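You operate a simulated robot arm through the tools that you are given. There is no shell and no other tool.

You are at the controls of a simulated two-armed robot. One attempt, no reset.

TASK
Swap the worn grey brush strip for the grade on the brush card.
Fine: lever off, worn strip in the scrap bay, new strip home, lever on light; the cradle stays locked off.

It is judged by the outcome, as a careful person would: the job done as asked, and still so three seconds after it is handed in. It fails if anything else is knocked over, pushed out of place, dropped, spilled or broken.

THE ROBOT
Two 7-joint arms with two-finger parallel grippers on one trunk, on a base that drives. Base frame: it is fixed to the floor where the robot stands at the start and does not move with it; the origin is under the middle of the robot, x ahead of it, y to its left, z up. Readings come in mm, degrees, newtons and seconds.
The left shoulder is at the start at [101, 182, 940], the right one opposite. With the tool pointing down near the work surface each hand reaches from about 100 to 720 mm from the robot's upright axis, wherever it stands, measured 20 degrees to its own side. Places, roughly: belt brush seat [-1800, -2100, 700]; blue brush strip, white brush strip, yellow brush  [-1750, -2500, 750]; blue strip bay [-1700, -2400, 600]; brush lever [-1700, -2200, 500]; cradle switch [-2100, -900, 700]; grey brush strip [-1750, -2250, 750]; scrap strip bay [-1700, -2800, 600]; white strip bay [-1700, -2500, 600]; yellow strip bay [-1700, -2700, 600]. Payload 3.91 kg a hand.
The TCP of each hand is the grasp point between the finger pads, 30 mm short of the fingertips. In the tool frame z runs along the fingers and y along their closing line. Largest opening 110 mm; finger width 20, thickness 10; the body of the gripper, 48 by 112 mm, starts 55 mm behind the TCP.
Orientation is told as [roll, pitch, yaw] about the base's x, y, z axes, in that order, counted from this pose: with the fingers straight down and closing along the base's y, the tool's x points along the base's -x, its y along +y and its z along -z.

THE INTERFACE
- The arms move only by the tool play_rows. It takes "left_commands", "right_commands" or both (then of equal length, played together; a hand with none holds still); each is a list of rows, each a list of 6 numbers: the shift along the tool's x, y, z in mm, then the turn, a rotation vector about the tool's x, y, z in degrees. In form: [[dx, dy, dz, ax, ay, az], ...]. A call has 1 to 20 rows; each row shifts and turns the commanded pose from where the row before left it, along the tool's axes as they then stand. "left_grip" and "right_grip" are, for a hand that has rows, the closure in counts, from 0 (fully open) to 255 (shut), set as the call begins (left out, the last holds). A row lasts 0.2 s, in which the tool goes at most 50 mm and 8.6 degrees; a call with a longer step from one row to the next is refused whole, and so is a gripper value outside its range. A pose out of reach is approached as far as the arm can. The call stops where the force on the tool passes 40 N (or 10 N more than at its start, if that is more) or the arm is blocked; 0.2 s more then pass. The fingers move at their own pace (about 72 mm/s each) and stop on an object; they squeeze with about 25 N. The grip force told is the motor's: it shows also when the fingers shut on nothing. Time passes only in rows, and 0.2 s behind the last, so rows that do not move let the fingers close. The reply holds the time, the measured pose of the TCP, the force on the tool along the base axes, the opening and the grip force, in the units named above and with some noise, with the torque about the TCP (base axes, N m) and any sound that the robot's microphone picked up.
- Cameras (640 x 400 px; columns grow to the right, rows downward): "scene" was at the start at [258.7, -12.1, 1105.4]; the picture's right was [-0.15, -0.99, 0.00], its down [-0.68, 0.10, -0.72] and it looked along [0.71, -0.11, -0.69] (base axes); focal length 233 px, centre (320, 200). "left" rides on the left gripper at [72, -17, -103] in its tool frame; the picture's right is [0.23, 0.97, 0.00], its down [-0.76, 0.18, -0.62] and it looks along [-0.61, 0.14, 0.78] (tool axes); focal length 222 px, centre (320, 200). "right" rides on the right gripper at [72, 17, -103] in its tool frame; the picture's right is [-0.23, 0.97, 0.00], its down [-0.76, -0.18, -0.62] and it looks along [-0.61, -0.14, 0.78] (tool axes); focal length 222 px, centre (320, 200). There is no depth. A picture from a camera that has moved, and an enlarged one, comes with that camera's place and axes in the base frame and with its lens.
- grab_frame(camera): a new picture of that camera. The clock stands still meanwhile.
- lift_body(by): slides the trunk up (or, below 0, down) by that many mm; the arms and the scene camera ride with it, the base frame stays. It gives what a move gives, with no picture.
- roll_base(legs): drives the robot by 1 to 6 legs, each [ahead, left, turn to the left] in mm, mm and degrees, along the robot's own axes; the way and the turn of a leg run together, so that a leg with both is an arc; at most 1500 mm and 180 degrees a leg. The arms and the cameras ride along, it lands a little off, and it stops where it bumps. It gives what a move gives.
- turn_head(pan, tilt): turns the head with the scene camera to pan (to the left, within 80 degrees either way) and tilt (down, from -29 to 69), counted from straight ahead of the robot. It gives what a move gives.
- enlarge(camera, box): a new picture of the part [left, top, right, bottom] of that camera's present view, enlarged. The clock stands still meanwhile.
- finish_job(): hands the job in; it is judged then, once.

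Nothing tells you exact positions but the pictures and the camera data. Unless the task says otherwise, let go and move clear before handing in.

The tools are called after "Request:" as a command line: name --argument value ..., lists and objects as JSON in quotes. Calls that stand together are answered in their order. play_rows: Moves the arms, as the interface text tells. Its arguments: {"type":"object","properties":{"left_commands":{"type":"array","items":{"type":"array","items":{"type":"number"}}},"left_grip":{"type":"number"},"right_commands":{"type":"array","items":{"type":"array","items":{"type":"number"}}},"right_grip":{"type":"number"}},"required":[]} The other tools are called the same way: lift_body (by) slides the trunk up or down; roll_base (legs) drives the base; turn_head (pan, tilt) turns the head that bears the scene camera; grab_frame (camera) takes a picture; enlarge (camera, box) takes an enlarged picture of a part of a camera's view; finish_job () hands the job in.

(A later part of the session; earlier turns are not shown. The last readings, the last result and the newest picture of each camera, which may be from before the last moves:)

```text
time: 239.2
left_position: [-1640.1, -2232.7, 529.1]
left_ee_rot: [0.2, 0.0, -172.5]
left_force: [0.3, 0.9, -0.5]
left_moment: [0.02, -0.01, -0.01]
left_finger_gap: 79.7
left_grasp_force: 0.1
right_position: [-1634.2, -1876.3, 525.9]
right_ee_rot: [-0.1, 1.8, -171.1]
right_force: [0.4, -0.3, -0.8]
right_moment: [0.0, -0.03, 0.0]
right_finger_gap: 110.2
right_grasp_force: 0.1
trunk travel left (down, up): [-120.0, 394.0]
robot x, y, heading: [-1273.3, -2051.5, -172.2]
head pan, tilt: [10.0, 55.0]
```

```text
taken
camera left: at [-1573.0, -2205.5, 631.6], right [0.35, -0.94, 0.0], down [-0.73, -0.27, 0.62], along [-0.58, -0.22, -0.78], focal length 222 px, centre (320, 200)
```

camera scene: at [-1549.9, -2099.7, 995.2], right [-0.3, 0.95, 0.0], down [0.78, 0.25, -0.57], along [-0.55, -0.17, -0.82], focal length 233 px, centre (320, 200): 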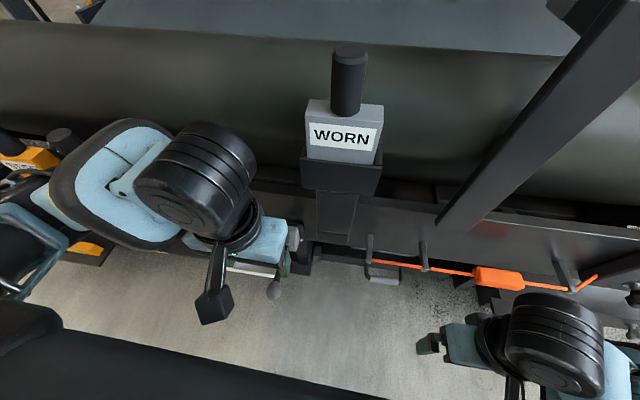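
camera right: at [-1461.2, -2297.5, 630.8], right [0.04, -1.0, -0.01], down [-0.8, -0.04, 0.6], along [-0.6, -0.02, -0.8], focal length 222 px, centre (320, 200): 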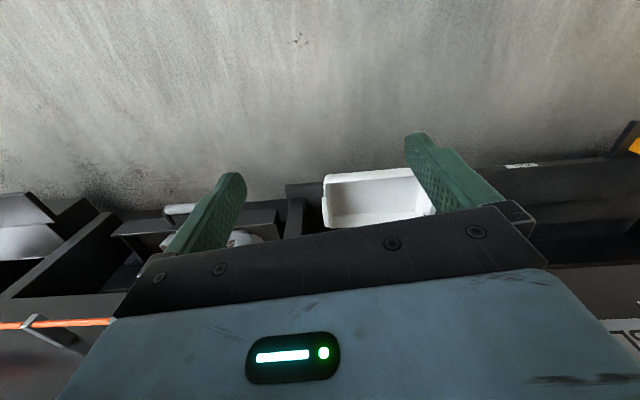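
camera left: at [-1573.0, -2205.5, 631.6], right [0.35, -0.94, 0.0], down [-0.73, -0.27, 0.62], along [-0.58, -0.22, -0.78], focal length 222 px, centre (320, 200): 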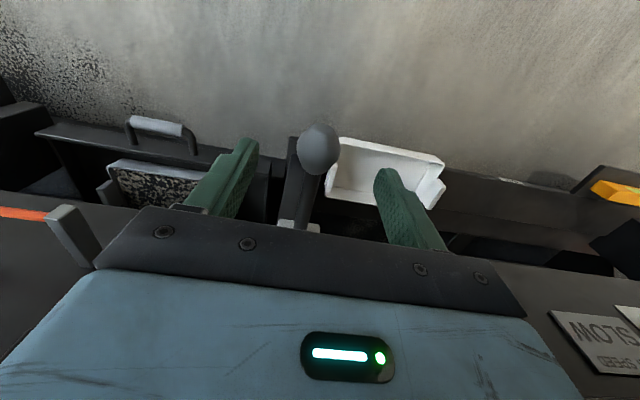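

It falls back to the middle detent from +14°. So three detents only: up, middle, down. Now set it fully up and compare the seat zoom.

Request:
play_rows --left_commands '[[3, 0, 15, 0, 0, 0], [2, 0, 16, 0, 0, 0]]'

Request:
play_rows --left_commands '[[0, 0, 0, 0, 0, 0], [0, 0, 0, 0, 0, 0], [0, 0, 0, 0, 0, 0], [0, 0, 0, 0, 0, 0]]' --left_grip 230

Request:
play_rows --left_commands '[[-0.9, 0, -10, 0, 0, 0], [-2, 0, -10.5, 0, 0, 0], [-3.2, 0, -10.5, 0, 0, 0], [-4.2, 0, -10, 0, 0, 0], [-5, 0, -9.7, 0, 0, 0], [-5.9, 0, -9.2, 0, 0, 0], [-6, 0, -8, 0, 0, 0], [0, 0, 0, 0, 0, 0]]'

Request:
play_rows --left_commands '[[0, 0, 0, 0, 0, 0], [0, 0, 0, 0, 0, 0], [0, 0, 0, 0, 0, 0]]' --left_grip 70

Request:
grab_frame --camera "left"

Request:
enlarge --camera "scene" --box '[290, 80, 400, 180]'

Request:
grab_frame --camera "scene"

```text
time: 239.8
left_position: [-1636.2, -2231.6, 497.9]
left_ee_rot: [0.1, 0.1, -172.7]
left_force: [-0.3, -0.1, 0.3]
left_moment: [-0.02, -0.01, -0.01]
left_finger_gap: 79.6
left_grasp_force: 0.0
right_position: [-1636.4, -1876.7, 525.5]
right_ee_rot: [-0.1, 1.8, -171.2]
right_force: [0.7, -0.6, 0.3]
right_moment: [0.01, -0.01, -0.01]
right_finger_gap: 110.1
right_grasp_force: 0.1
trunk travel left (down, up): [-120.0, 394.0]
robot x, y, heading: [-1270.8, -2051.9, -172.6]
head pan, tilt: [10.0, 55.0]
```

```text
time: 240.8
left_position: [-1636.3, -2231.3, 497.6]
left_ee_rot: [0.0, 0.2, -172.7]
left_force: [-3.2, 8.7, -1.4]
left_moment: [0.24, -0.23, -0.02]
left_finger_gap: 31.9
left_grasp_force: 45.5
right_position: [-1635.7, -1877.0, 524.6]
right_ee_rot: [0.1, 1.8, -171.2]
right_force: [0.2, 0.8, 0.0]
right_moment: [0.04, -0.01, 0.01]
right_finger_gap: 109.9
right_grasp_force: 0.0
trunk travel left (down, up): [-120.0, 394.0]
robot x, y, heading: [-1269.6, -2048.3, -172.4]
head pan, tilt: [10.0, 55.0]
```

```text
time: 242.6
left_position: [-1665.0, -2235.3, 566.7]
left_ee_rot: [0.0, 0.1, -172.4]
left_force: [9.3, 11.4, 2.6]
left_moment: [0.34, -1.24, -0.03]
left_finger_gap: 31.8
left_grasp_force: 45.3
right_position: [-1635.5, -1876.9, 524.2]
right_ee_rot: [0.1, 1.8, -171.2]
right_force: [0.1, 0.3, 0.1]
right_moment: [0.02, -0.01, -0.02]
right_finger_gap: 110.0
right_grasp_force: 0.0
trunk travel left (down, up): [-120.0, 394.0]
robot x, y, heading: [-1274.3, -2051.1, -172.4]
head pan, tilt: [10.0, 55.0]
```

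```text
time: 243.4
left_position: [-1665.1, -2234.9, 565.3]
left_ee_rot: [0.1, 0.1, -172.6]
left_force: [-0.6, 0.4, -0.3]
left_moment: [0.0, -0.04, 0.01]
left_finger_gap: 79.6
left_grasp_force: 0.0
right_position: [-1635.3, -1877.4, 524.4]
right_ee_rot: [-0.1, 1.9, -171.1]
right_force: [0.0, -0.9, -1.3]
right_moment: [0.0, -0.02, 0.0]
right_finger_gap: 110.0
right_grasp_force: 0.0
trunk travel left (down, up): [-120.0, 394.0]
robot x, y, heading: [-1274.5, -2047.7, -172.5]
head pan, tilt: [10.0, 55.0]
```

```text
taken
camera left: at [-1595.6, -2208.2, 668.7], right [0.35, -0.94, 0.0], down [-0.73, -0.27, 0.62], along [-0.58, -0.22, -0.78], focal length 222 px, centre (320, 200)
```

left: 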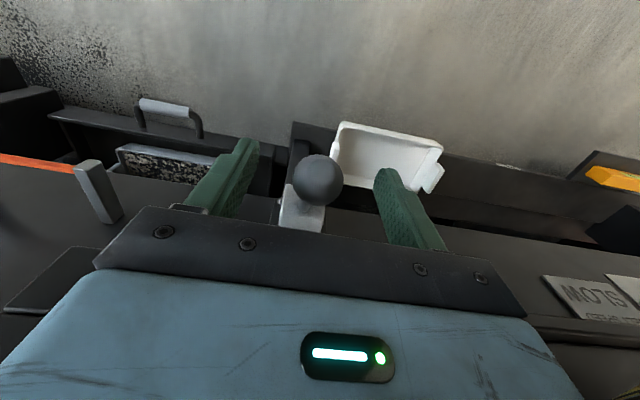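

```text
4.00 times, centred on (345, 130) of scene
camera zoom: at [-1549.9, -2099.8, 995.2], right [-0.3, 0.95, 0.0], down [0.78, 0.25, -0.57], along [-0.55, -0.17, -0.82], focal length 932 px, centre (220, 480)
```

zoom: 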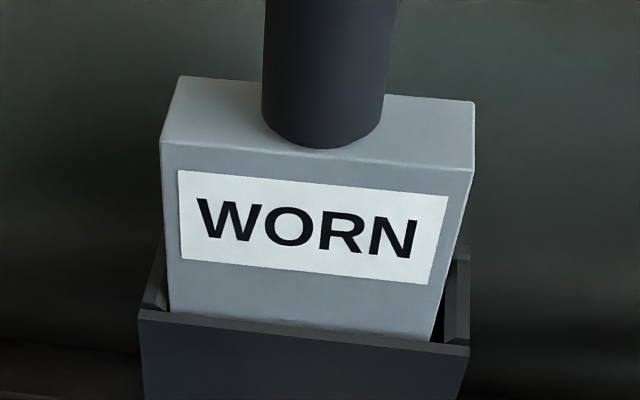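

```text
taken
camera scene: at [-1549.9, -2099.8, 995.2], right [-0.3, 0.95, 0.0], down [0.78, 0.25, -0.57], along [-0.55, -0.17, -0.82], focal length 233 px, centre (320, 200)
```

scene: 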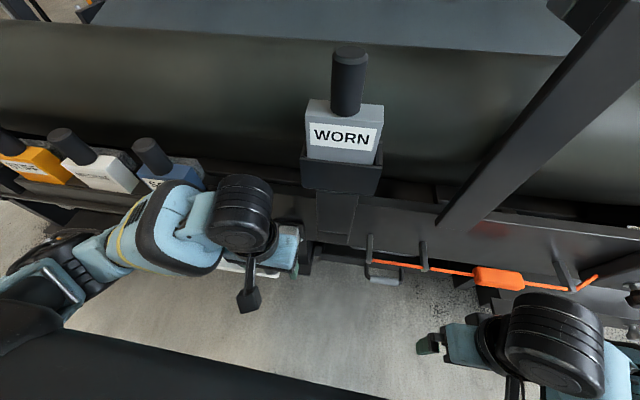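

The seat view is pixel-identical, so nothing moves visibly. Let me scrutinise the lever's plate and housing very closely for markings.

Request:
play_rows --left_commands '[[10, 0, -30, 0, 0, 0], [25, 0, -30, 0, 0, 0], [25, 0, -30, 0, 0, 0]]'

Request:
enlarge --camera "left" --box '[270, 130, 350, 240]'

Request:
turn_head --pan 20 --tilt 69

Request:
grab_frame --camera "scene"

```text
time: 244.2
left_position: [-1603.9, -2226.6, 654.0]
left_ee_rot: [0.2, 0.3, -172.5]
left_force: [-0.5, 0.0, -0.4]
left_moment: [0.01, -0.04, 0.0]
left_finger_gap: 79.8
left_grasp_force: 0.0
right_position: [-1635.7, -1876.6, 524.8]
right_ee_rot: [-0.1, 1.8, -171.2]
right_force: [0.5, 0.1, 0.2]
right_moment: [-0.01, -0.01, -0.03]
right_finger_gap: 110.1
right_grasp_force: 0.0
trunk travel left (down, up): [-120.0, 394.0]
robot x, y, heading: [-1277.1, -2054.1, -172.3]
head pan, tilt: [10.0, 55.0]
```

```text
3.64 times, centred on (310, 185) of left
camera zoom: at [-1536.6, -2199.9, 758.5], right [0.35, -0.94, 0.01], down [-0.74, -0.27, 0.62], along [-0.58, -0.22, -0.78], focal length 808 px, centre (356, 254)
```

zoom: 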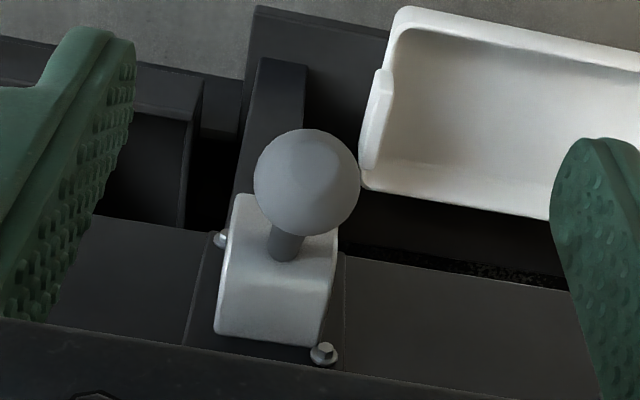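

```text
time: 245.0
left_position: [-1605.2, -2226.3, 655.0]
left_ee_rot: [0.3, 0.3, -172.7]
left_force: [0.7, 0.1, 0.6]
left_moment: [0.02, -0.03, 0.01]
left_finger_gap: 79.7
left_grasp_force: 0.1
right_position: [-1636.3, -1877.6, 524.4]
right_ee_rot: [-0.2, 1.8, -171.2]
right_force: [-0.1, -0.1, -0.3]
right_moment: [0.01, 0.05, -0.02]
right_finger_gap: 110.1
right_grasp_force: 0.0
trunk travel left (down, up): [-120.0, 394.0]
robot x, y, heading: [-1273.3, -2051.0, -172.2]
head pan, tilt: [20.0, 68.8]
```

```text
taken
camera scene: at [-1530.8, -2103.9, 979.8], right [-0.46, 0.89, 0.0], down [0.83, 0.43, -0.36], along [-0.32, -0.17, -0.93], focal length 233 px, centre (320, 200)
```

scene: 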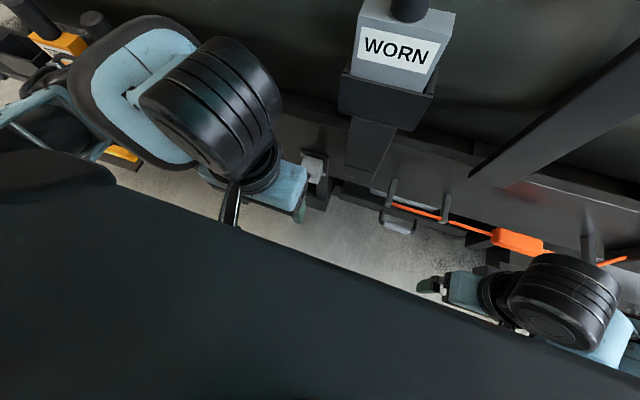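

I'll try pitching the left hand so its camera looks more horizontally at the lever's front face.

Request:
play_rows --left_commands '[[0, 0, 0, 0, -8, 0], [0, 0, 0, 0, -8, 0], [0, 0, 0, 0, -8, 0], [0, 0, 0, 0, -8, 0], [0, 0, 0, 0, -8, 0]]'

Request:
grab_frame --camera "left"

```text
time: 246.2
left_position: [-1685.6, -2182.8, 645.7]
left_ee_rot: [0.2, -39.8, -172.7]
left_force: [0.1, 0.3, -0.7]
left_moment: [0.02, 0.01, -0.03]
left_finger_gap: 79.9
left_grasp_force: 0.1
left hand out of reach, approached as far as the arm can: row 1, 2, 3, 4, 5
right_position: [-1634.9, -1876.4, 524.5]
right_ee_rot: [-0.1, 1.7, -171.2]
right_force: [0.1, 0.4, -1.2]
right_moment: [0.01, 0.0, -0.01]
right_finger_gap: 109.8
right_grasp_force: 0.0
trunk travel left (down, up): [-120.0, 394.0]
robot x, y, heading: [-1274.0, -2052.0, -172.1]
head pan, tilt: [20.0, 68.8]
```

```text
taken
camera left: at [-1567.8, -2148.6, 678.7], right [0.3, -0.94, -0.14], down [-0.16, -0.2, 0.97], along [-0.94, -0.27, -0.21], focal length 222 px, centre (320, 200)
```

left: 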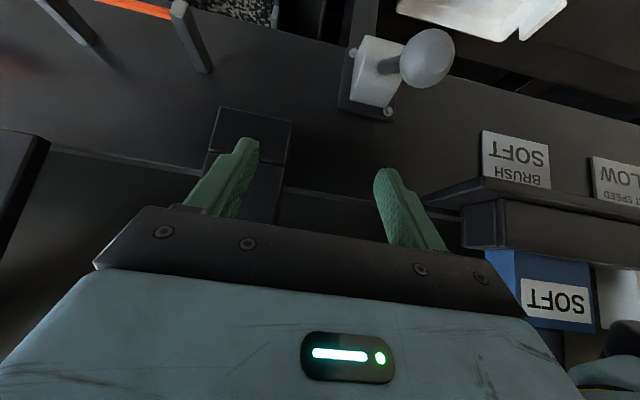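

Request:
enlarge --camera "left" --box '[300, 0, 480, 140]'

Request:
enlarge --camera "left" --box '[400, 100, 640, 240]'

```text
2.86 times, centred on (390, 70) of left
camera zoom: at [-1567.8, -2148.6, 678.7], right [0.3, -0.94, -0.14], down [-0.16, -0.2, 0.97], along [-0.94, -0.27, -0.21], focal length 635 px, centre (120, 571)
```

zoom: 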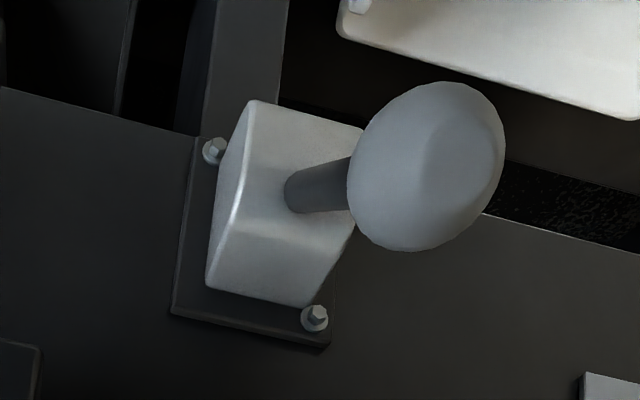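

```text
2.67 times, centred on (520, 170) of left
camera zoom: at [-1567.8, -2148.6, 678.7], right [0.3, -0.94, -0.14], down [-0.16, -0.2, 0.97], along [-0.94, -0.27, -0.21], focal length 592 px, centre (-213, 280)
```

zoom: 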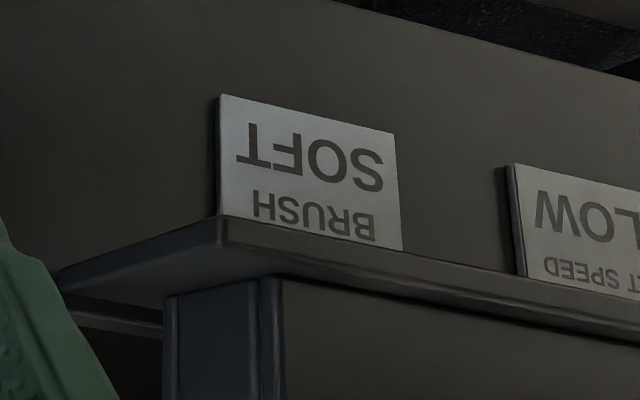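

No legend exists; only the brush card. Returning the hand to vertical, then I'll test the strip's freedom with the lever down for comparison.

Request:
play_rows --left_commands '[[0, 0, 0, 0, 8, 0], [0, 0, 0, 0, 8, 0], [0, 0, 0, 0, 8, 0], [0, 0, 0, 0, 8, 0], [0, 0, 0, 0, 8, 0]]'

Request:
grab_frame --camera "left"

```text
time: 247.4
left_position: [-1684.8, -2182.0, 646.6]
left_ee_rot: [0.1, 0.3, -172.6]
left_force: [0.9, -0.7, 0.8]
left_moment: [0.0, -0.04, -0.01]
left_finger_gap: 79.7
left_grasp_force: 0.0
right_position: [-1635.6, -1876.2, 524.6]
right_ee_rot: [-0.1, 1.8, -171.1]
right_force: [-0.3, -0.8, 0.0]
right_moment: [0.0, 0.0, 0.01]
right_finger_gap: 109.8
right_grasp_force: 0.1
trunk travel left (down, up): [-120.0, 394.0]
robot x, y, heading: [-1274.9, -2050.1, -172.3]
head pan, tilt: [20.0, 68.8]
```

```text
taken
camera left: at [-1616.9, -2154.8, 749.7], right [0.35, -0.94, 0.0], down [-0.74, -0.27, 0.62], along [-0.58, -0.22, -0.79], focal length 222 px, centre (320, 200)
```

left: 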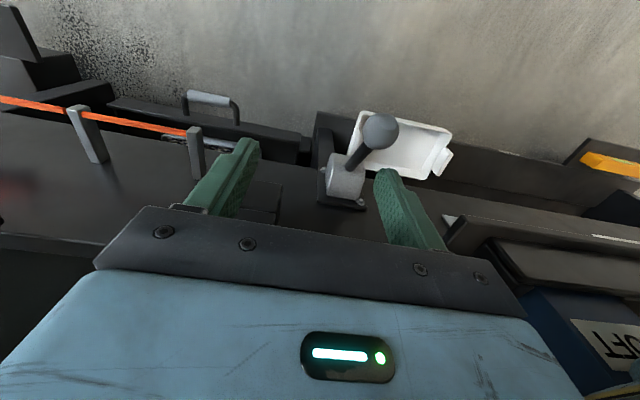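

Request:
play_rows --left_commands '[[8, 20, -5, 0, 0, 0], [7, 20, 0, 0, 0, 0], [0, 15.4, 0, 0, 0, 0], [0, 0, 22, 0, 0, 0], [0, 0, 22, 0, 0, 0], [0, 0, 22, 0, 0, 0], [0, 0, 22, 0, 0, 0]]'

Request:
play_rows --left_commands '[[0, 0, 0, 0, 0, 0], [0, 0, 0, 0, 0, 0], [0, 0, 0, 0, 0, 0], [0, 0, 0, 0, 0, 0]]' --left_grip 230

Request:
grab_frame --camera "left"

```text
time: 249.0
left_position: [-1663.2, -2235.0, 563.8]
left_ee_rot: [0.2, 0.2, -172.6]
left_force: [-0.2, -0.4, -0.2]
left_moment: [0.02, 0.0, -0.02]
left_finger_gap: 79.9
left_grasp_force: 0.1
right_position: [-1636.6, -1877.5, 525.2]
right_ee_rot: [-0.1, 1.8, -171.2]
right_force: [-0.1, 0.3, -0.5]
right_moment: [-0.02, -0.04, 0.0]
right_finger_gap: 109.9
right_grasp_force: 0.1
trunk travel left (down, up): [-120.0, 394.0]
robot x, y, heading: [-1272.8, -2048.2, -172.8]
head pan, tilt: [20.0, 68.8]
```

```text
time: 250.0
left_position: [-1662.3, -2235.0, 562.1]
left_ee_rot: [0.1, 0.3, -172.6]
left_force: [-0.8, 4.3, -3.1]
left_moment: [0.08, -0.03, -0.05]
left_finger_gap: 31.8
left_grasp_force: 44.6
right_position: [-1636.1, -1877.6, 524.5]
right_ee_rot: [-0.1, 1.8, -171.2]
right_force: [1.0, 0.2, -0.6]
right_moment: [-0.02, -0.03, -0.03]
right_finger_gap: 109.8
right_grasp_force: 0.1
trunk travel left (down, up): [-120.0, 394.0]
robot x, y, heading: [-1275.6, -2044.7, -172.5]
head pan, tilt: [20.0, 68.8]
```

```text
taken
camera left: at [-1595.2, -2208.1, 666.3], right [0.35, -0.94, 0.0], down [-0.73, -0.27, 0.62], along [-0.58, -0.22, -0.78], focal length 222 px, centre (320, 200)
```

left: 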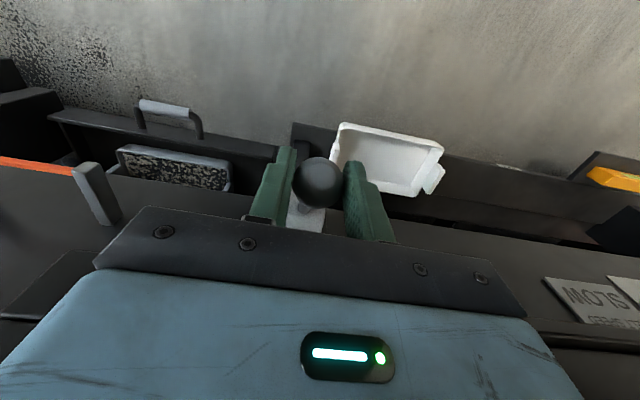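

Request:
play_rows --left_commands '[[6.6, 0, 8.6, 0, 0, 0], [5.9, 0, 9.2, 0, 0, 0], [5, 0, 9.7, 0, 0, 0], [4.2, 0, 10, 0, 0, 0], [3.2, 0, 10.4, 0, 0, 0], [2.4, 0, 10.7, 0, 0, 0], [1.4, 0, 10.8, 0, 0, 0], [0.5, 0, 10.9, 0, 0, 0], [-0.5, 0, 10.9, 0, 0, 0], [-1.4, 0, 10.8, 0, 0, 0], [-2.4, 0, 10.7, 0, 0, 0], [-3.2, 0, 10.4, 0, 0, 0], [-4.2, 0, 10, 0, 0, 0], [-5, 0, 9.7, 0, 0, 0], [-4.7, 0, 7.6, 0, 0, 0], [0, 0, 0, 0, 0, 0]]'

Request:
play_rows --left_commands '[[0, 0, 0, 0, 0, 0], [0, 0, 0, 0, 0, 0], [0, 0, 0, 0, 0, 0]]' --left_grip 70

Request:
grab_frame --camera "left"

Request:
turn_head --pan 10 --tilt 55

Request:
enlarge --camera "scene" --box '[290, 80, 400, 180]'

```text
time: 253.4
left_position: [-1652.4, -2232.8, 413.5]
left_ee_rot: [0.0, 0.4, -172.5]
left_force: [12.6, 17.5, -3.6]
left_moment: [-0.25, 0.98, -0.08]
left_finger_gap: 32.0
left_grasp_force: 45.2
right_position: [-1636.2, -1876.7, 525.4]
right_ee_rot: [-0.1, 1.8, -171.2]
right_force: [0.9, -0.7, -0.3]
right_moment: [-0.02, 0.03, 0.04]
right_finger_gap: 109.8
right_grasp_force: 0.1
trunk travel left (down, up): [-120.0, 394.0]
robot x, y, heading: [-1277.5, -2052.2, -172.5]
head pan, tilt: [20.0, 68.8]
```

```text
time: 254.2
left_position: [-1655.1, -2234.4, 413.7]
left_ee_rot: [0.2, 0.1, -172.5]
left_force: [0.0, 0.3, 0.0]
left_moment: [0.01, -0.01, 0.01]
left_finger_gap: 80.1
left_grasp_force: 0.1
right_position: [-1634.9, -1877.8, 526.0]
right_ee_rot: [0.0, 1.8, -171.2]
right_force: [-0.3, 0.5, 0.3]
right_moment: [0.0, -0.02, -0.01]
right_finger_gap: 110.0
right_grasp_force: 0.0
trunk travel left (down, up): [-120.0, 394.0]
robot x, y, heading: [-1275.3, -2050.6, -172.4]
head pan, tilt: [20.0, 68.8]
```

```text
taken
camera left: at [-1586.3, -2207.6, 516.7], right [0.35, -0.94, 0.0], down [-0.73, -0.27, 0.62], along [-0.58, -0.22, -0.78], focal length 222 px, centre (320, 200)
```

left: 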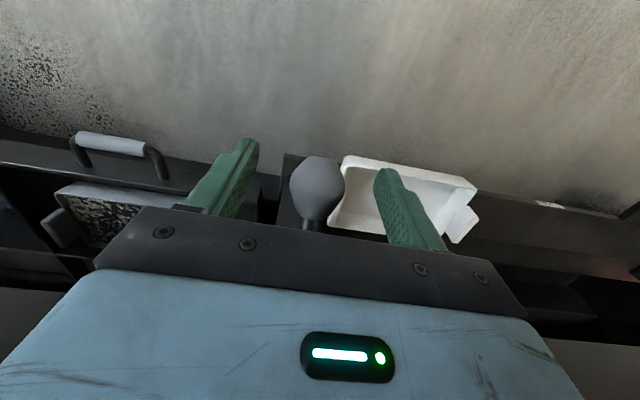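

```text
time: 254.9
left_position: [-1654.5, -2235.3, 413.4]
left_ee_rot: [0.1, 0.2, -172.5]
left_force: [-0.1, -0.2, -0.3]
left_moment: [-0.04, -0.01, 0.03]
left_finger_gap: 80.1
left_grasp_force: 0.1
right_position: [-1635.9, -1876.7, 524.5]
right_ee_rot: [-0.1, 1.7, -171.2]
right_force: [0.5, -1.0, 0.0]
right_moment: [-0.02, 0.0, 0.01]
right_finger_gap: 110.2
right_grasp_force: 0.1
trunk travel left (down, up): [-120.0, 394.0]
robot x, y, heading: [-1271.4, -2052.6, -172.5]
head pan, tilt: [10.0, 55.0]
```

```text
4.00 times, centred on (345, 130) of scene
camera zoom: at [-1549.9, -2099.8, 995.2], right [-0.3, 0.95, 0.0], down [0.78, 0.25, -0.57], along [-0.55, -0.17, -0.82], focal length 932 px, centre (220, 480)
```

zoom: 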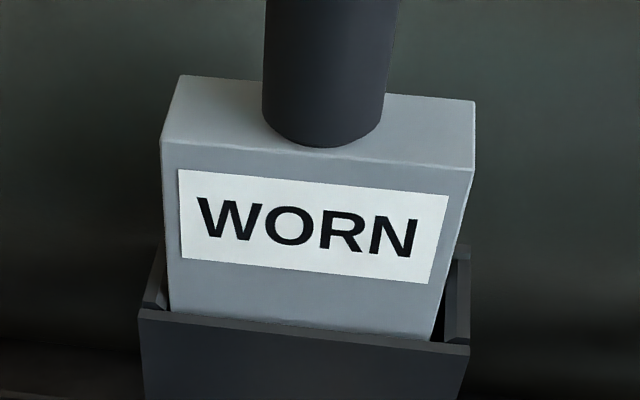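

Lever down also stays. Now the gentle lift test with the lever down.

Request:
play_rows --left_commands '[[15, 0, -40, 0, 0, 0], [5, 0, -45, 0, 0, 0], [0, 0, -45, 0, 0, 0], [0, 0, -45, 0, 0, 0], [0, 0, -45, 0, 0, 0], [0, 0, -20, 0, 0, 0]]'

Request:
lift_body --by 320

```text
time: 256.3
left_position: [-1633.6, -2231.5, 654.1]
left_ee_rot: [0.3, 0.1, -172.5]
left_force: [-0.3, 0.6, 0.3]
left_moment: [0.01, 0.01, 0.0]
left_finger_gap: 79.7
left_grasp_force: 0.0
right_position: [-1635.6, -1877.1, 525.4]
right_ee_rot: [-0.2, 1.8, -171.2]
right_force: [0.4, 0.2, -0.4]
right_moment: [-0.01, 0.02, -0.01]
right_finger_gap: 110.1
right_grasp_force: 0.0
trunk travel left (down, up): [-120.0, 394.0]
robot x, y, heading: [-1275.6, -2048.1, -172.5]
head pan, tilt: [10.0, 55.0]
```

```text
time: 259.5
left_position: [-1635.3, -2231.1, 972.3]
left_ee_rot: [0.2, 0.1, -172.6]
left_force: [-0.2, 0.0, 0.1]
left_moment: [0.01, -0.02, -0.02]
left_finger_gap: 79.8
left_grasp_force: 0.0
right_position: [-1635.2, -1876.2, 845.0]
right_ee_rot: [-0.1, 1.9, -171.3]
right_force: [0.6, -1.3, -0.4]
right_moment: [-0.01, 0.0, -0.01]
right_finger_gap: 109.9
right_grasp_force: 0.0
trunk travel left (down, up): [-440.0, 74.0]
robot x, y, heading: [-1275.2, -2050.9, -172.4]
head pan, tilt: [10.0, 55.0]
```

Request:
play_rows --left_commands '[[-29, -27, 0, 0, 0, 0], [-29, -27, 0, 0, 0, 0], [-29, -27, 0, 0, 0, 0], [-30, -27, 0, 0, 0, 0], [0, 0, 20, 0, 0, 0], [0, 0, 20, 0, 0, 0], [0, 0, 22, 0, 0, 0], [0, 0, 21, 0, 0, 0]]'

Request:
play_rows --left_commands '[[0, 0, 0, 0, 0, 0], [0, 0, 0, 0, 0, 0], [0, 0, 0, 0, 0, 0], [0, 0, 0, 0, 0, 0]]' --left_grip 230

Request:
play_rows --left_commands '[[0, 0, -1.5, 0, 0, 0], [0, 0, -1.5, 0, 0, 0], [0, 0, -1, 0, 0, 0], [0, 0, 0, 0, 0, 0]]'

```text
time: 261.3
left_position: [-1765.1, -2138.8, 889.8]
left_ee_rot: [0.1, 0.1, -172.6]
left_force: [0.7, -0.1, -2.0]
left_moment: [0.0, 0.01, 0.03]
left_finger_gap: 79.5
left_grasp_force: 0.0
right_position: [-1635.1, -1876.7, 844.5]
right_ee_rot: [0.0, 1.7, -171.2]
right_force: [0.4, 0.5, -0.1]
right_moment: [-0.03, 0.01, 0.0]
right_finger_gap: 110.1
right_grasp_force: 0.1
trunk travel left (down, up): [-440.0, 74.0]
robot x, y, heading: [-1273.1, -2048.2, -172.3]
head pan, tilt: [10.0, 55.0]
```

```text
time: 262.3
left_position: [-1765.6, -2139.8, 889.8]
left_ee_rot: [0.1, 0.1, -172.6]
left_force: [0.8, -1.2, -0.3]
left_moment: [-0.08, 0.02, 0.0]
left_finger_gap: 30.7
left_grasp_force: 25.0
right_position: [-1635.6, -1876.5, 844.9]
right_ee_rot: [-0.2, 1.8, -171.1]
right_force: [0.0, 0.1, -0.1]
right_moment: [-0.06, -0.02, 0.02]
right_finger_gap: 110.0
right_grasp_force: 0.1
trunk travel left (down, up): [-440.0, 74.0]
robot x, y, heading: [-1272.3, -2051.4, -172.7]
head pan, tilt: [10.0, 55.0]
```

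```text
time: 263.3
left_position: [-1766.0, -2139.4, 892.4]
left_ee_rot: [0.2, 0.2, -172.5]
left_force: [0.7, 0.0, -2.4]
left_moment: [-0.05, 0.0, 0.03]
left_finger_gap: 30.5
left_grasp_force: 25.1
right_position: [-1636.0, -1876.9, 844.4]
right_ee_rot: [-0.1, 1.7, -171.2]
right_force: [-0.2, -0.6, -0.6]
right_moment: [0.01, -0.02, 0.01]
right_finger_gap: 110.0
right_grasp_force: 0.0
trunk travel left (down, up): [-440.0, 74.0]
robot x, y, heading: [-1275.3, -2051.7, -172.2]
head pan, tilt: [10.0, 55.0]
```

Free in every position, so there's no mechanical lock at all. I'll set the strip back once more and use very high zoom of the seat/strip edges in each lever state as a last cue.

Request:
play_rows --left_commands '[[0, 0, 2, 0, 0, 0], [0, 0, 2, 0, 0, 0], [0, 0, 0, 0, 0, 0]]'

Request:
play_rows --left_commands '[[0, 0, 0, 0, 0, 0], [0, 0, 0, 0, 0, 0], [0, 0, 0, 0, 0, 0]]' --left_grip 70

Request:
play_rows --left_commands '[[0, 0, -20, 0, 0, 0], [0, 0, -22, 0, 0, 0], [0, 0, -22, 0, 0, 0], [0, 0, -22, 0, 0, 0], [29, 27, 0, 0, 0, 0], [29, 27, 0, 0, 0, 0], [29, 27, 0, 0, 0, 0], [29, 27, 0, 0, 0, 0]]'

Request:
lift_body --by -320

Request:
enlarge --camera "scene" --box '[296, 140, 332, 170]'

Request:
enlarge --camera "scene" --box '[356, 140, 392, 170]'

Request:
enlarge --camera "scene" --box '[290, 80, 400, 180]'

```text
time: 264.1
left_position: [-1765.7, -2139.4, 888.9]
left_ee_rot: [0.1, 0.2, -172.6]
left_force: [0.3, 0.6, -1.5]
left_moment: [0.07, 0.03, 0.0]
left_finger_gap: 30.4
left_grasp_force: 25.6
right_position: [-1635.7, -1876.0, 844.8]
right_ee_rot: [-0.1, 1.9, -171.2]
right_force: [0.1, 0.0, 0.0]
right_moment: [0.01, 0.02, 0.0]
right_finger_gap: 109.9
right_grasp_force: 0.0
trunk travel left (down, up): [-440.0, 74.0]
robot x, y, heading: [-1272.4, -2048.1, -172.3]
head pan, tilt: [10.0, 55.0]
```

```text
time: 264.9
left_position: [-1765.2, -2141.9, 889.1]
left_ee_rot: [0.1, 0.2, -172.6]
left_force: [0.0, -0.1, -0.1]
left_moment: [0.04, -0.02, 0.01]
left_finger_gap: 79.5
left_grasp_force: 0.0
right_position: [-1635.3, -1877.1, 845.7]
right_ee_rot: [-0.1, 1.8, -171.1]
right_force: [-0.1, -1.1, 0.6]
right_moment: [-0.03, -0.02, 0.01]
right_finger_gap: 110.2
right_grasp_force: 0.0
trunk travel left (down, up): [-440.0, 74.0]
robot x, y, heading: [-1273.4, -2050.4, -172.1]
head pan, tilt: [10.0, 55.0]
```

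```text
time: 266.7
left_position: [-1635.8, -2232.7, 974.9]
left_ee_rot: [0.1, 0.2, -172.6]
left_force: [-0.3, 0.8, -0.2]
left_moment: [0.02, 0.01, -0.01]
left_finger_gap: 79.6
left_grasp_force: 0.0
right_position: [-1634.7, -1877.0, 846.8]
right_ee_rot: [-0.1, 1.8, -171.2]
right_force: [0.4, 0.3, 0.8]
right_moment: [0.0, 0.02, 0.0]
right_finger_gap: 110.1
right_grasp_force: 0.1
trunk travel left (down, up): [-440.0, 74.0]
robot x, y, heading: [-1274.4, -2050.9, -172.5]
head pan, tilt: [10.0, 55.0]
```

```text
time: 269.9
left_position: [-1636.6, -2231.2, 656.6]
left_ee_rot: [0.2, 0.1, -172.6]
left_force: [-0.5, -0.3, 0.3]
left_moment: [0.02, -0.03, 0.0]
left_finger_gap: 79.7
left_grasp_force: 0.1
right_position: [-1634.8, -1876.5, 524.9]
right_ee_rot: [-0.1, 1.8, -171.2]
right_force: [-0.2, 0.0, -0.5]
right_moment: [-0.03, 0.0, -0.01]
right_finger_gap: 110.1
right_grasp_force: 0.1
trunk travel left (down, up): [-120.0, 394.0]
robot x, y, heading: [-1277.7, -2048.5, -172.5]
head pan, tilt: [10.0, 55.0]
```

```text
13.33 times, centred on (314, 155) of scene
camera zoom: at [-1549.7, -2099.8, 995.3], right [-0.3, 0.95, 0.0], down [0.78, 0.25, -0.57], along [-0.55, -0.17, -0.82], focal length 3105 px, centre (400, 800)
```

zoom: 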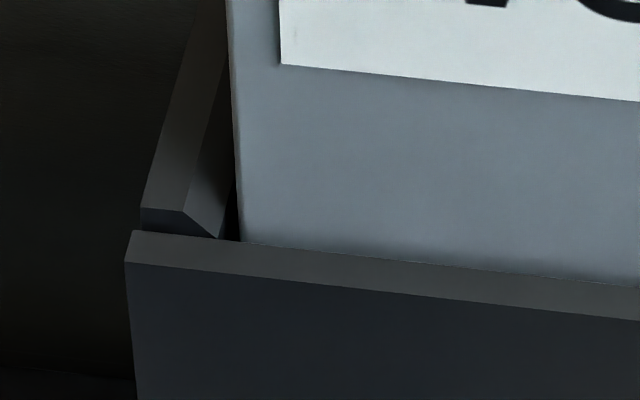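

```text
13.33 times, centred on (374, 155) of scene
camera zoom: at [-1549.7, -2099.8, 995.3], right [-0.3, 0.95, 0.0], down [0.78, 0.25, -0.57], along [-0.55, -0.17, -0.82], focal length 3105 px, centre (-400, 800)
```

zoom: 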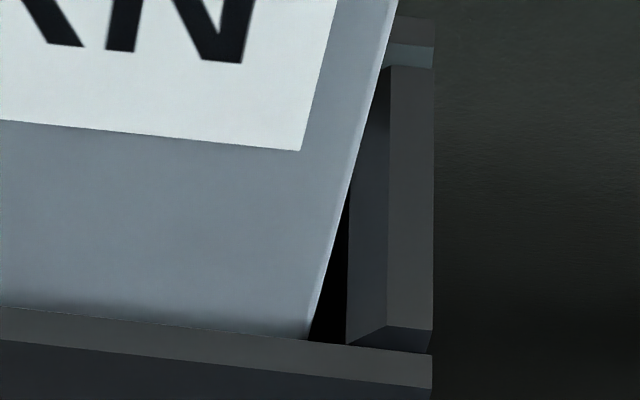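

```text
4.00 times, centred on (345, 130) of scene
camera zoom: at [-1549.7, -2099.8, 995.3], right [-0.3, 0.95, 0.0], down [0.78, 0.25, -0.57], along [-0.55, -0.17, -0.82], focal length 932 px, centre (220, 480)
```

zoom: 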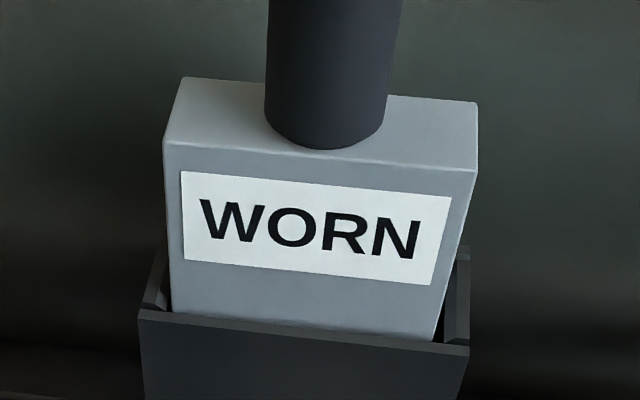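

Request:
play_rows --left_commands '[[-20, 0, 30, 0, 0, 0], [0, 0, 40, 0, 0, 0], [0, 0, 40, 0, 0, 0], [0, 0, 40, 0, 0, 0], [0, 0, 40, 0, 0, 0], [0, 0, 30, 0, 0, 0], [0, 0, 23, 0, 0, 0]]'

Request:
play_rows --left_commands '[[0, 0, 0, 0, 0, 0], [0, 0, 0, 0, 0, 0], [0, 0, 0, 0, 0, 0], [0, 0, 0, 0, 0, 0]]' --left_grip 230

Request:
play_rows --left_commands '[[5.2, 0, -8.2, 0, 0, 0], [4.5, 0, -8.9, 0, 0, 0], [4, 0, -10, 0, 0, 0], [3.4, 0, -10.4, 0, 0, 0], [2.3, 0, -10.7, 0, 0, 0], [1.5, 0, -10.8, 0, 0, 0], [0.4, 0, -10.9, 0, 0, 0], [-0.4, 0, -11.5, 0, 0, 0], [0, 0, -2, 0, 0, 0]]'

Request:
play_rows --left_commands '[[0, 0, 0, 0, 0, 0], [0, 0, 0, 0, 0, 0], [0, 0, 0, 0, 0, 0]]' --left_grip 70

Request:
grab_frame --camera "left"

Request:
enlarge --camera "scene" --box '[296, 140, 332, 170]'

Request:
enlarge --camera "scene" --box '[356, 140, 392, 170]'

```text
time: 271.5
left_position: [-1655.6, -2233.9, 411.8]
left_ee_rot: [0.1, 0.1, -172.6]
left_force: [0.2, -0.8, 0.5]
left_moment: [0.01, 0.0, 0.01]
left_finger_gap: 79.9
left_grasp_force: 0.0
right_position: [-1635.7, -1876.1, 525.6]
right_ee_rot: [0.0, 1.8, -171.2]
right_force: [-0.1, 0.1, -0.2]
right_moment: [-0.01, 0.03, 0.04]
right_finger_gap: 109.9
right_grasp_force: 0.1
trunk travel left (down, up): [-120.0, 394.0]
robot x, y, heading: [-1271.6, -2052.4, -172.6]
head pan, tilt: [10.0, 55.0]
```

```text
time: 272.5
left_position: [-1655.3, -2233.6, 413.0]
left_ee_rot: [0.1, 0.2, -172.6]
left_force: [-2.1, 8.6, -4.0]
left_moment: [0.1, -0.04, 0.01]
left_finger_gap: 32.1
left_grasp_force: 45.2
right_position: [-1635.9, -1876.6, 523.9]
right_ee_rot: [-0.1, 1.8, -171.1]
right_force: [-0.5, 0.3, -0.6]
right_moment: [-0.03, 0.01, 0.03]
right_finger_gap: 109.9
right_grasp_force: 0.1
trunk travel left (down, up): [-120.0, 394.0]
robot x, y, heading: [-1276.8, -2049.9, -172.2]
head pan, tilt: [10.0, 55.0]
```

```text
time: 274.5
left_position: [-1635.5, -2230.3, 496.4]
left_ee_rot: [0.1, 0.2, -172.6]
left_force: [-1.2, 17.3, -10.6]
left_moment: [0.36, -1.31, -0.06]
left_finger_gap: 31.8
left_grasp_force: 45.2
right_position: [-1635.9, -1877.3, 524.5]
right_ee_rot: [0.0, 1.8, -171.2]
right_force: [-0.6, 0.6, 0.4]
right_moment: [0.01, -0.04, -0.04]
right_finger_gap: 110.1
right_grasp_force: 0.1
trunk travel left (down, up): [-120.0, 394.0]
robot x, y, heading: [-1273.6, -2052.9, -172.2]
head pan, tilt: [10.0, 55.0]
```

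```text
time: 275.3
left_position: [-1635.7, -2232.1, 495.9]
left_ee_rot: [0.2, 0.1, -172.6]
left_force: [0.4, 0.2, 0.0]
left_moment: [-0.01, 0.03, -0.02]
left_finger_gap: 79.7
left_grasp_force: 0.1
right_position: [-1635.0, -1876.8, 524.1]
right_ee_rot: [0.0, 1.8, -171.1]
right_force: [0.1, 0.1, 0.2]
right_moment: [0.01, -0.02, -0.01]
right_finger_gap: 109.8
right_grasp_force: 0.1
trunk travel left (down, up): [-120.0, 394.0]
robot x, y, heading: [-1274.1, -2050.0, -172.2]
head pan, tilt: [10.0, 55.0]
```

```text
taken
camera left: at [-1567.2, -2204.7, 599.8], right [0.35, -0.94, 0.0], down [-0.73, -0.27, 0.62], along [-0.58, -0.22, -0.78], focal length 222 px, centre (320, 200)
```

left: 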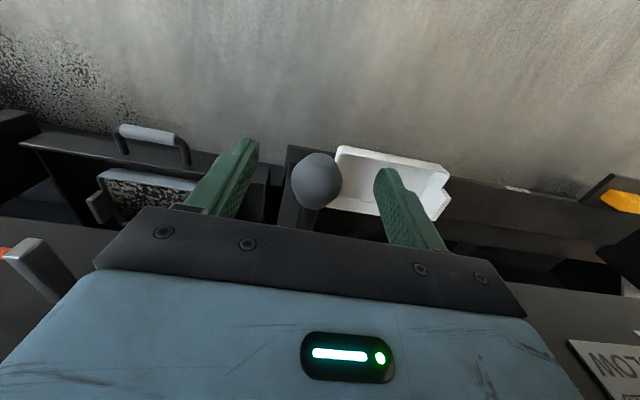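

```text
13.33 times, centred on (314, 155) of scene
camera zoom: at [-1549.9, -2099.8, 995.3], right [-0.3, 0.95, 0.0], down [0.78, 0.25, -0.57], along [-0.55, -0.17, -0.82], focal length 3105 px, centre (400, 800)
```

zoom: 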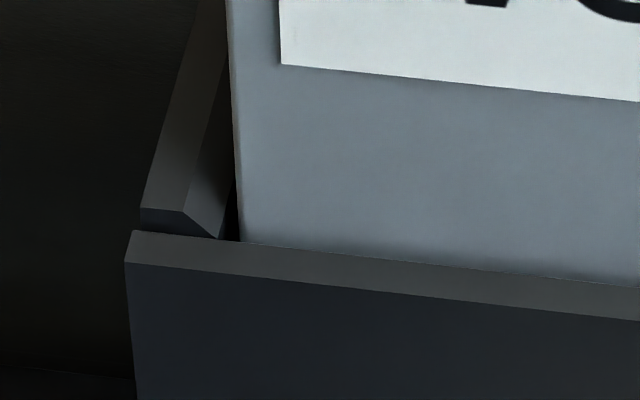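

```text
13.33 times, centred on (374, 155) of scene
camera zoom: at [-1549.9, -2099.8, 995.3], right [-0.3, 0.95, 0.0], down [0.78, 0.25, -0.57], along [-0.55, -0.17, -0.82], focal length 3105 px, centre (-400, 800)
```

zoom: 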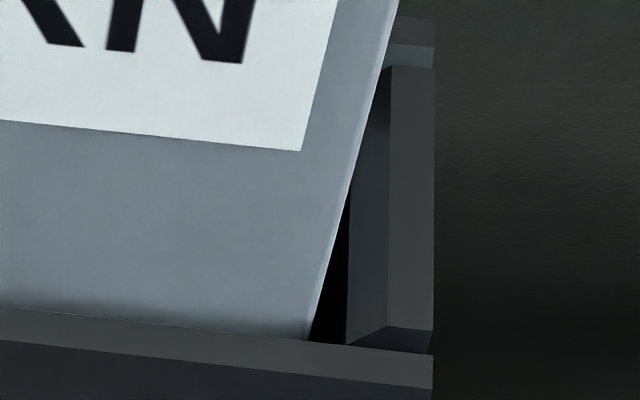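

No effect is visible in any state. Before choosing, I'll check the wall notices and the rest of the machine for any legend about the lever.

Request:
turn_head --pan -80 --tilt 5

Request:
grab_frame --camera "scene"

Request:
turn_head --pan 75 --tilt 10

Request:
grab_frame --camera "scene"

```text
time: 276.9
left_position: [-1635.3, -2231.9, 496.3]
left_ee_rot: [0.0, 0.2, -172.7]
left_force: [-0.8, -0.6, 0.3]
left_moment: [0.0, 0.0, 0.0]
left_finger_gap: 80.1
left_grasp_force: 0.1
right_position: [-1635.6, -1876.7, 524.6]
right_ee_rot: [0.0, 1.7, -171.3]
right_force: [0.7, -0.3, 0.1]
right_moment: [-0.01, 0.06, -0.01]
right_finger_gap: 110.1
right_grasp_force: 0.0
trunk travel left (down, up): [-120.0, 394.0]
robot x, y, heading: [-1276.8, -2051.1, -172.3]
head pan, tilt: [-80.0, 5.0]
```

```text
taken
camera scene: at [-1509.1, -1990.4, 1071.7], right [0.95, 0.3, 0.0], down [0.03, -0.08, -1.0], along [-0.3, 0.95, -0.09], focal length 233 px, centre (320, 200)
```

scene: 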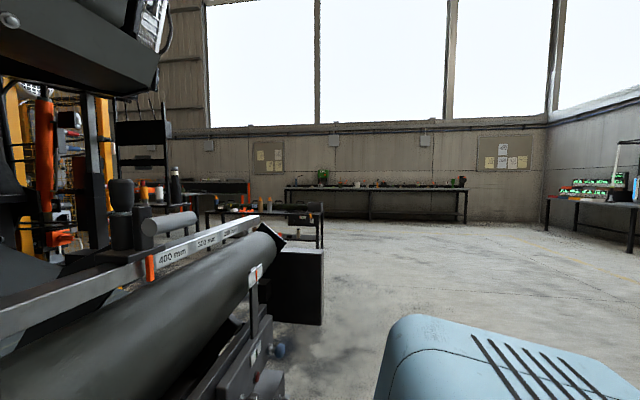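

```text
time: 279.3
left_position: [-1635.8, -2231.8, 495.9]
left_ee_rot: [0.0, 0.2, -172.7]
left_force: [0.3, -0.2, 0.1]
left_moment: [0.01, -0.01, -0.02]
left_finger_gap: 79.7
left_grasp_force: 0.2
right_position: [-1634.9, -1876.6, 525.1]
right_ee_rot: [-0.1, 1.8, -171.2]
right_force: [-0.2, 0.0, -0.1]
right_moment: [-0.02, 0.06, -0.02]
right_finger_gap: 110.2
right_grasp_force: 0.1
trunk travel left (down, up): [-120.0, 394.0]
robot x, y, heading: [-1272.4, -2051.0, -172.4]
head pan, tilt: [75.0, 10.0]
```

```text
taken
camera scene: at [-1493.2, -2170.1, 1063.6], right [-0.99, 0.13, 0.0], down [0.02, 0.17, -0.98], along [-0.13, -0.98, -0.17], focal length 233 px, centre (320, 200)
```

scene: 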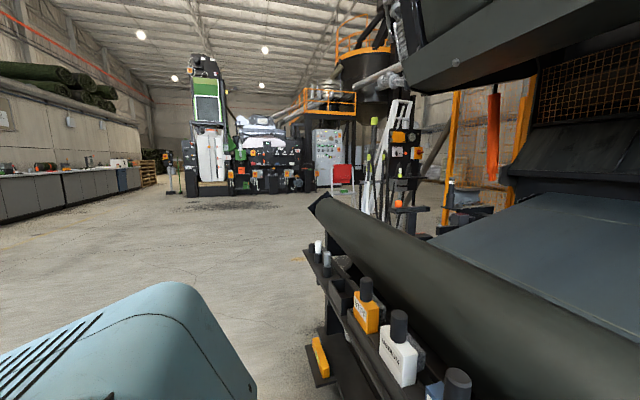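

Request:
turn_head --pan -80 --tilt 5

Request:
enlarge --camera "scene" --box '[475, 135, 535, 172]'

Request:
enlarge --camera "scene" --box '[245, 138, 290, 178]'

Request:
enlarge --camera "scene" --box '[100, 120, 200, 260]'

```text
time: 281.7
left_position: [-1634.9, -2232.1, 496.1]
left_ee_rot: [0.1, 0.2, -172.6]
left_force: [0.0, 0.9, 0.5]
left_moment: [0.02, -0.02, 0.01]
left_finger_gap: 79.5
left_grasp_force: 0.1
right_position: [-1635.1, -1877.0, 523.6]
right_ee_rot: [-0.1, 1.8, -171.1]
right_force: [-0.1, -0.4, 0.2]
right_moment: [-0.02, 0.02, -0.04]
right_finger_gap: 109.9
right_grasp_force: 0.0
trunk travel left (down, up): [-120.0, 394.0]
robot x, y, heading: [-1274.8, -2055.0, -172.4]
head pan, tilt: [-80.0, 5.0]
```

```text
10.67 times, centred on (505, 154) of scene
camera zoom: at [-1509.0, -1990.4, 1071.7], right [0.95, 0.3, 0.0], down [0.03, -0.08, -1.0], along [-0.3, 0.95, -0.09], focal length 2484 px, centre (-1653, 696)
```

zoom: 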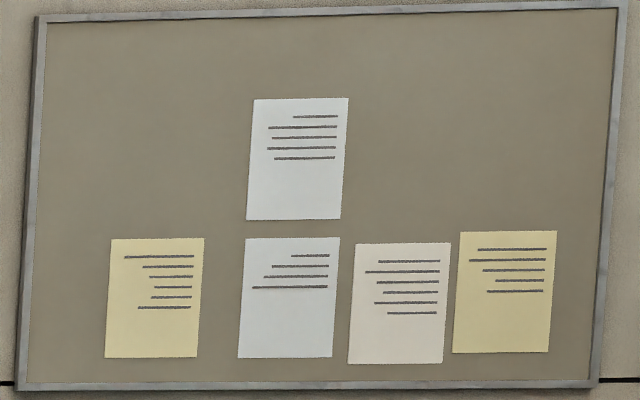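

```text
10.00 times, centred on (268, 158) of scene
camera zoom: at [-1509.0, -1990.4, 1071.7], right [0.95, 0.3, 0.0], down [0.03, -0.08, -1.0], along [-0.3, 0.95, -0.09], focal length 2329 px, centre (845, 620)
```

zoom: 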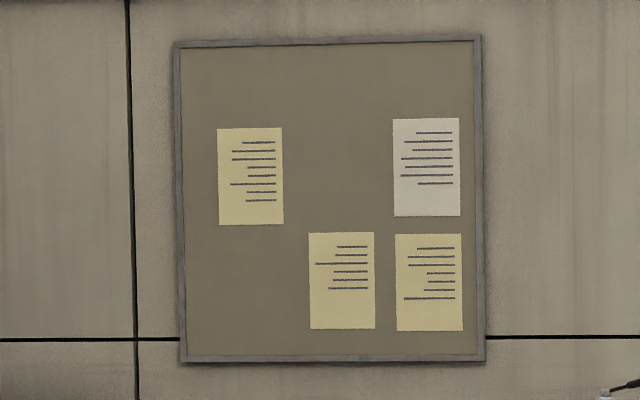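

```text
2.86 times, centred on (150, 190) of scene
camera zoom: at [-1509.0, -1990.4, 1071.7], right [0.95, 0.3, 0.0], down [0.03, -0.08, -1.0], along [-0.3, 0.95, -0.09], focal length 665 px, centre (806, 229)
```

zoom: 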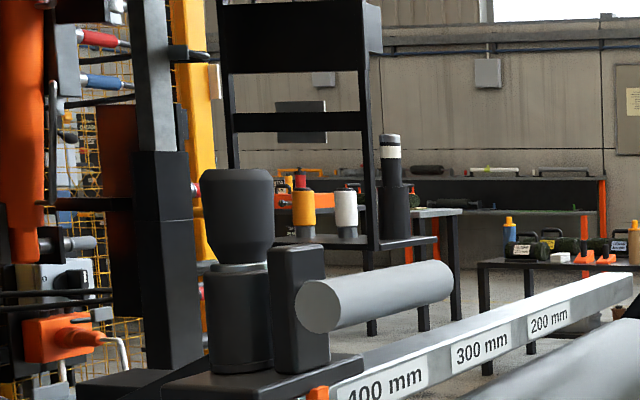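

Nothing informative (decorative notices). With detents in the order off–light–firm, the middle (start) is "light"; I'll take lever-up (lifted) as off for the swap and return it to the middle afterwards. Raising the lever now.

Request:
play_rows --left_commands '[[0, 0, 0, 0, 0, 0], [0, 0, 0, 0, 0, 0], [0, 0, 0, 0, 0, 0], [0, 0, 0, 0, 0, 0]]' --left_grip 230

Request:
play_rows --left_commands '[[-0.9, 0, -10, 0, 0, 0], [-2, 0, -10.5, 0, 0, 0], [-3.2, 0, -10.5, 0, 0, 0], [-4.2, 0, -10, 0, 0, 0], [-5, 0, -9.7, 0, 0, 0], [-5.9, 0, -9.2, 0, 0, 0], [-6, 0, -8, 0, 0, 0], [0, 0, 0, 0, 0, 0]]'

Request:
play_rows --left_commands '[[0, 0, 0, 0, 0, 0], [0, 0, 0, 0, 0, 0], [0, 0, 0, 0, 0, 0]]' --left_grip 70

Request:
play_rows --left_commands '[[8, 0, -30, 0, 0, 0], [10, 0, -30, 0, 0, 0], [10, 0, -30, 0, 0, 0]]'

Request:
grab_frame --camera "left"

```text
time: 282.7
left_position: [-1635.8, -2231.4, 496.4]
left_ee_rot: [-0.1, 0.3, -172.7]
left_force: [-1.7, 6.6, -1.1]
left_moment: [0.17, -0.02, -0.03]
left_finger_gap: 31.8
left_grasp_force: 44.9
right_position: [-1636.7, -1875.7, 524.5]
right_ee_rot: [-0.2, 1.8, -171.2]
right_force: [0.1, -0.2, -0.7]
right_moment: [0.01, 0.0, -0.03]
right_finger_gap: 110.0
right_grasp_force: 0.1
trunk travel left (down, up): [-120.0, 394.0]
robot x, y, heading: [-1277.1, -2047.7, -172.3]
head pan, tilt: [-80.0, 5.0]
```

```text
time: 284.5
left_position: [-1663.3, -2234.4, 564.9]
left_ee_rot: [0.3, 0.0, -172.6]
left_force: [13.8, 2.3, 3.7]
left_moment: [0.17, -1.38, 0.0]
left_finger_gap: 31.6
left_grasp_force: 45.4
right_position: [-1636.2, -1876.2, 525.4]
right_ee_rot: [-0.1, 1.8, -171.2]
right_force: [-1.1, -1.2, -0.6]
right_moment: [0.01, -0.02, -0.02]
right_finger_gap: 110.0
right_grasp_force: 0.0
trunk travel left (down, up): [-120.0, 394.0]
robot x, y, heading: [-1274.1, -2048.8, -172.3]
head pan, tilt: [-80.0, 5.0]
```

```text
time: 285.3
left_position: [-1662.5, -2234.1, 564.4]
left_ee_rot: [0.1, 0.0, -172.4]
left_force: [0.5, 0.8, 0.5]
left_moment: [-0.01, 0.04, -0.03]
left_finger_gap: 79.8
left_grasp_force: 0.1
right_position: [-1635.3, -1877.1, 524.6]
right_ee_rot: [-0.2, 1.8, -171.1]
right_force: [0.2, -0.1, -0.2]
right_moment: [-0.01, -0.03, -0.01]
right_finger_gap: 110.2
right_grasp_force: 0.1
trunk travel left (down, up): [-120.0, 394.0]
robot x, y, heading: [-1275.9, -2050.9, -172.5]
head pan, tilt: [-80.0, 5.0]
```

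```text
time: 286.1
left_position: [-1634.5, -2231.6, 654.4]
left_ee_rot: [0.2, 0.1, -172.6]
left_force: [0.1, 0.1, -0.1]
left_moment: [0.0, 0.0, 0.0]
left_finger_gap: 79.6
left_grasp_force: 0.0
right_position: [-1636.1, -1876.1, 525.1]
right_ee_rot: [-0.1, 1.7, -171.1]
right_force: [-0.4, 0.1, -0.4]
right_moment: [0.0, 0.01, -0.01]
right_finger_gap: 109.9
right_grasp_force: 0.0
trunk travel left (down, up): [-120.0, 394.0]
robot x, y, heading: [-1275.3, -2048.2, -172.3]
head pan, tilt: [-80.0, 5.0]
```

```text
taken
camera left: at [-1566.7, -2204.2, 758.5], right [0.35, -0.94, 0.0], down [-0.73, -0.27, 0.62], along [-0.58, -0.22, -0.78], focal length 222 px, centre (320, 200)
```

left: 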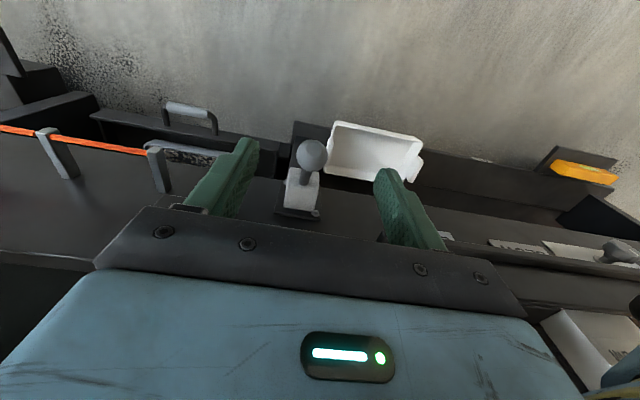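

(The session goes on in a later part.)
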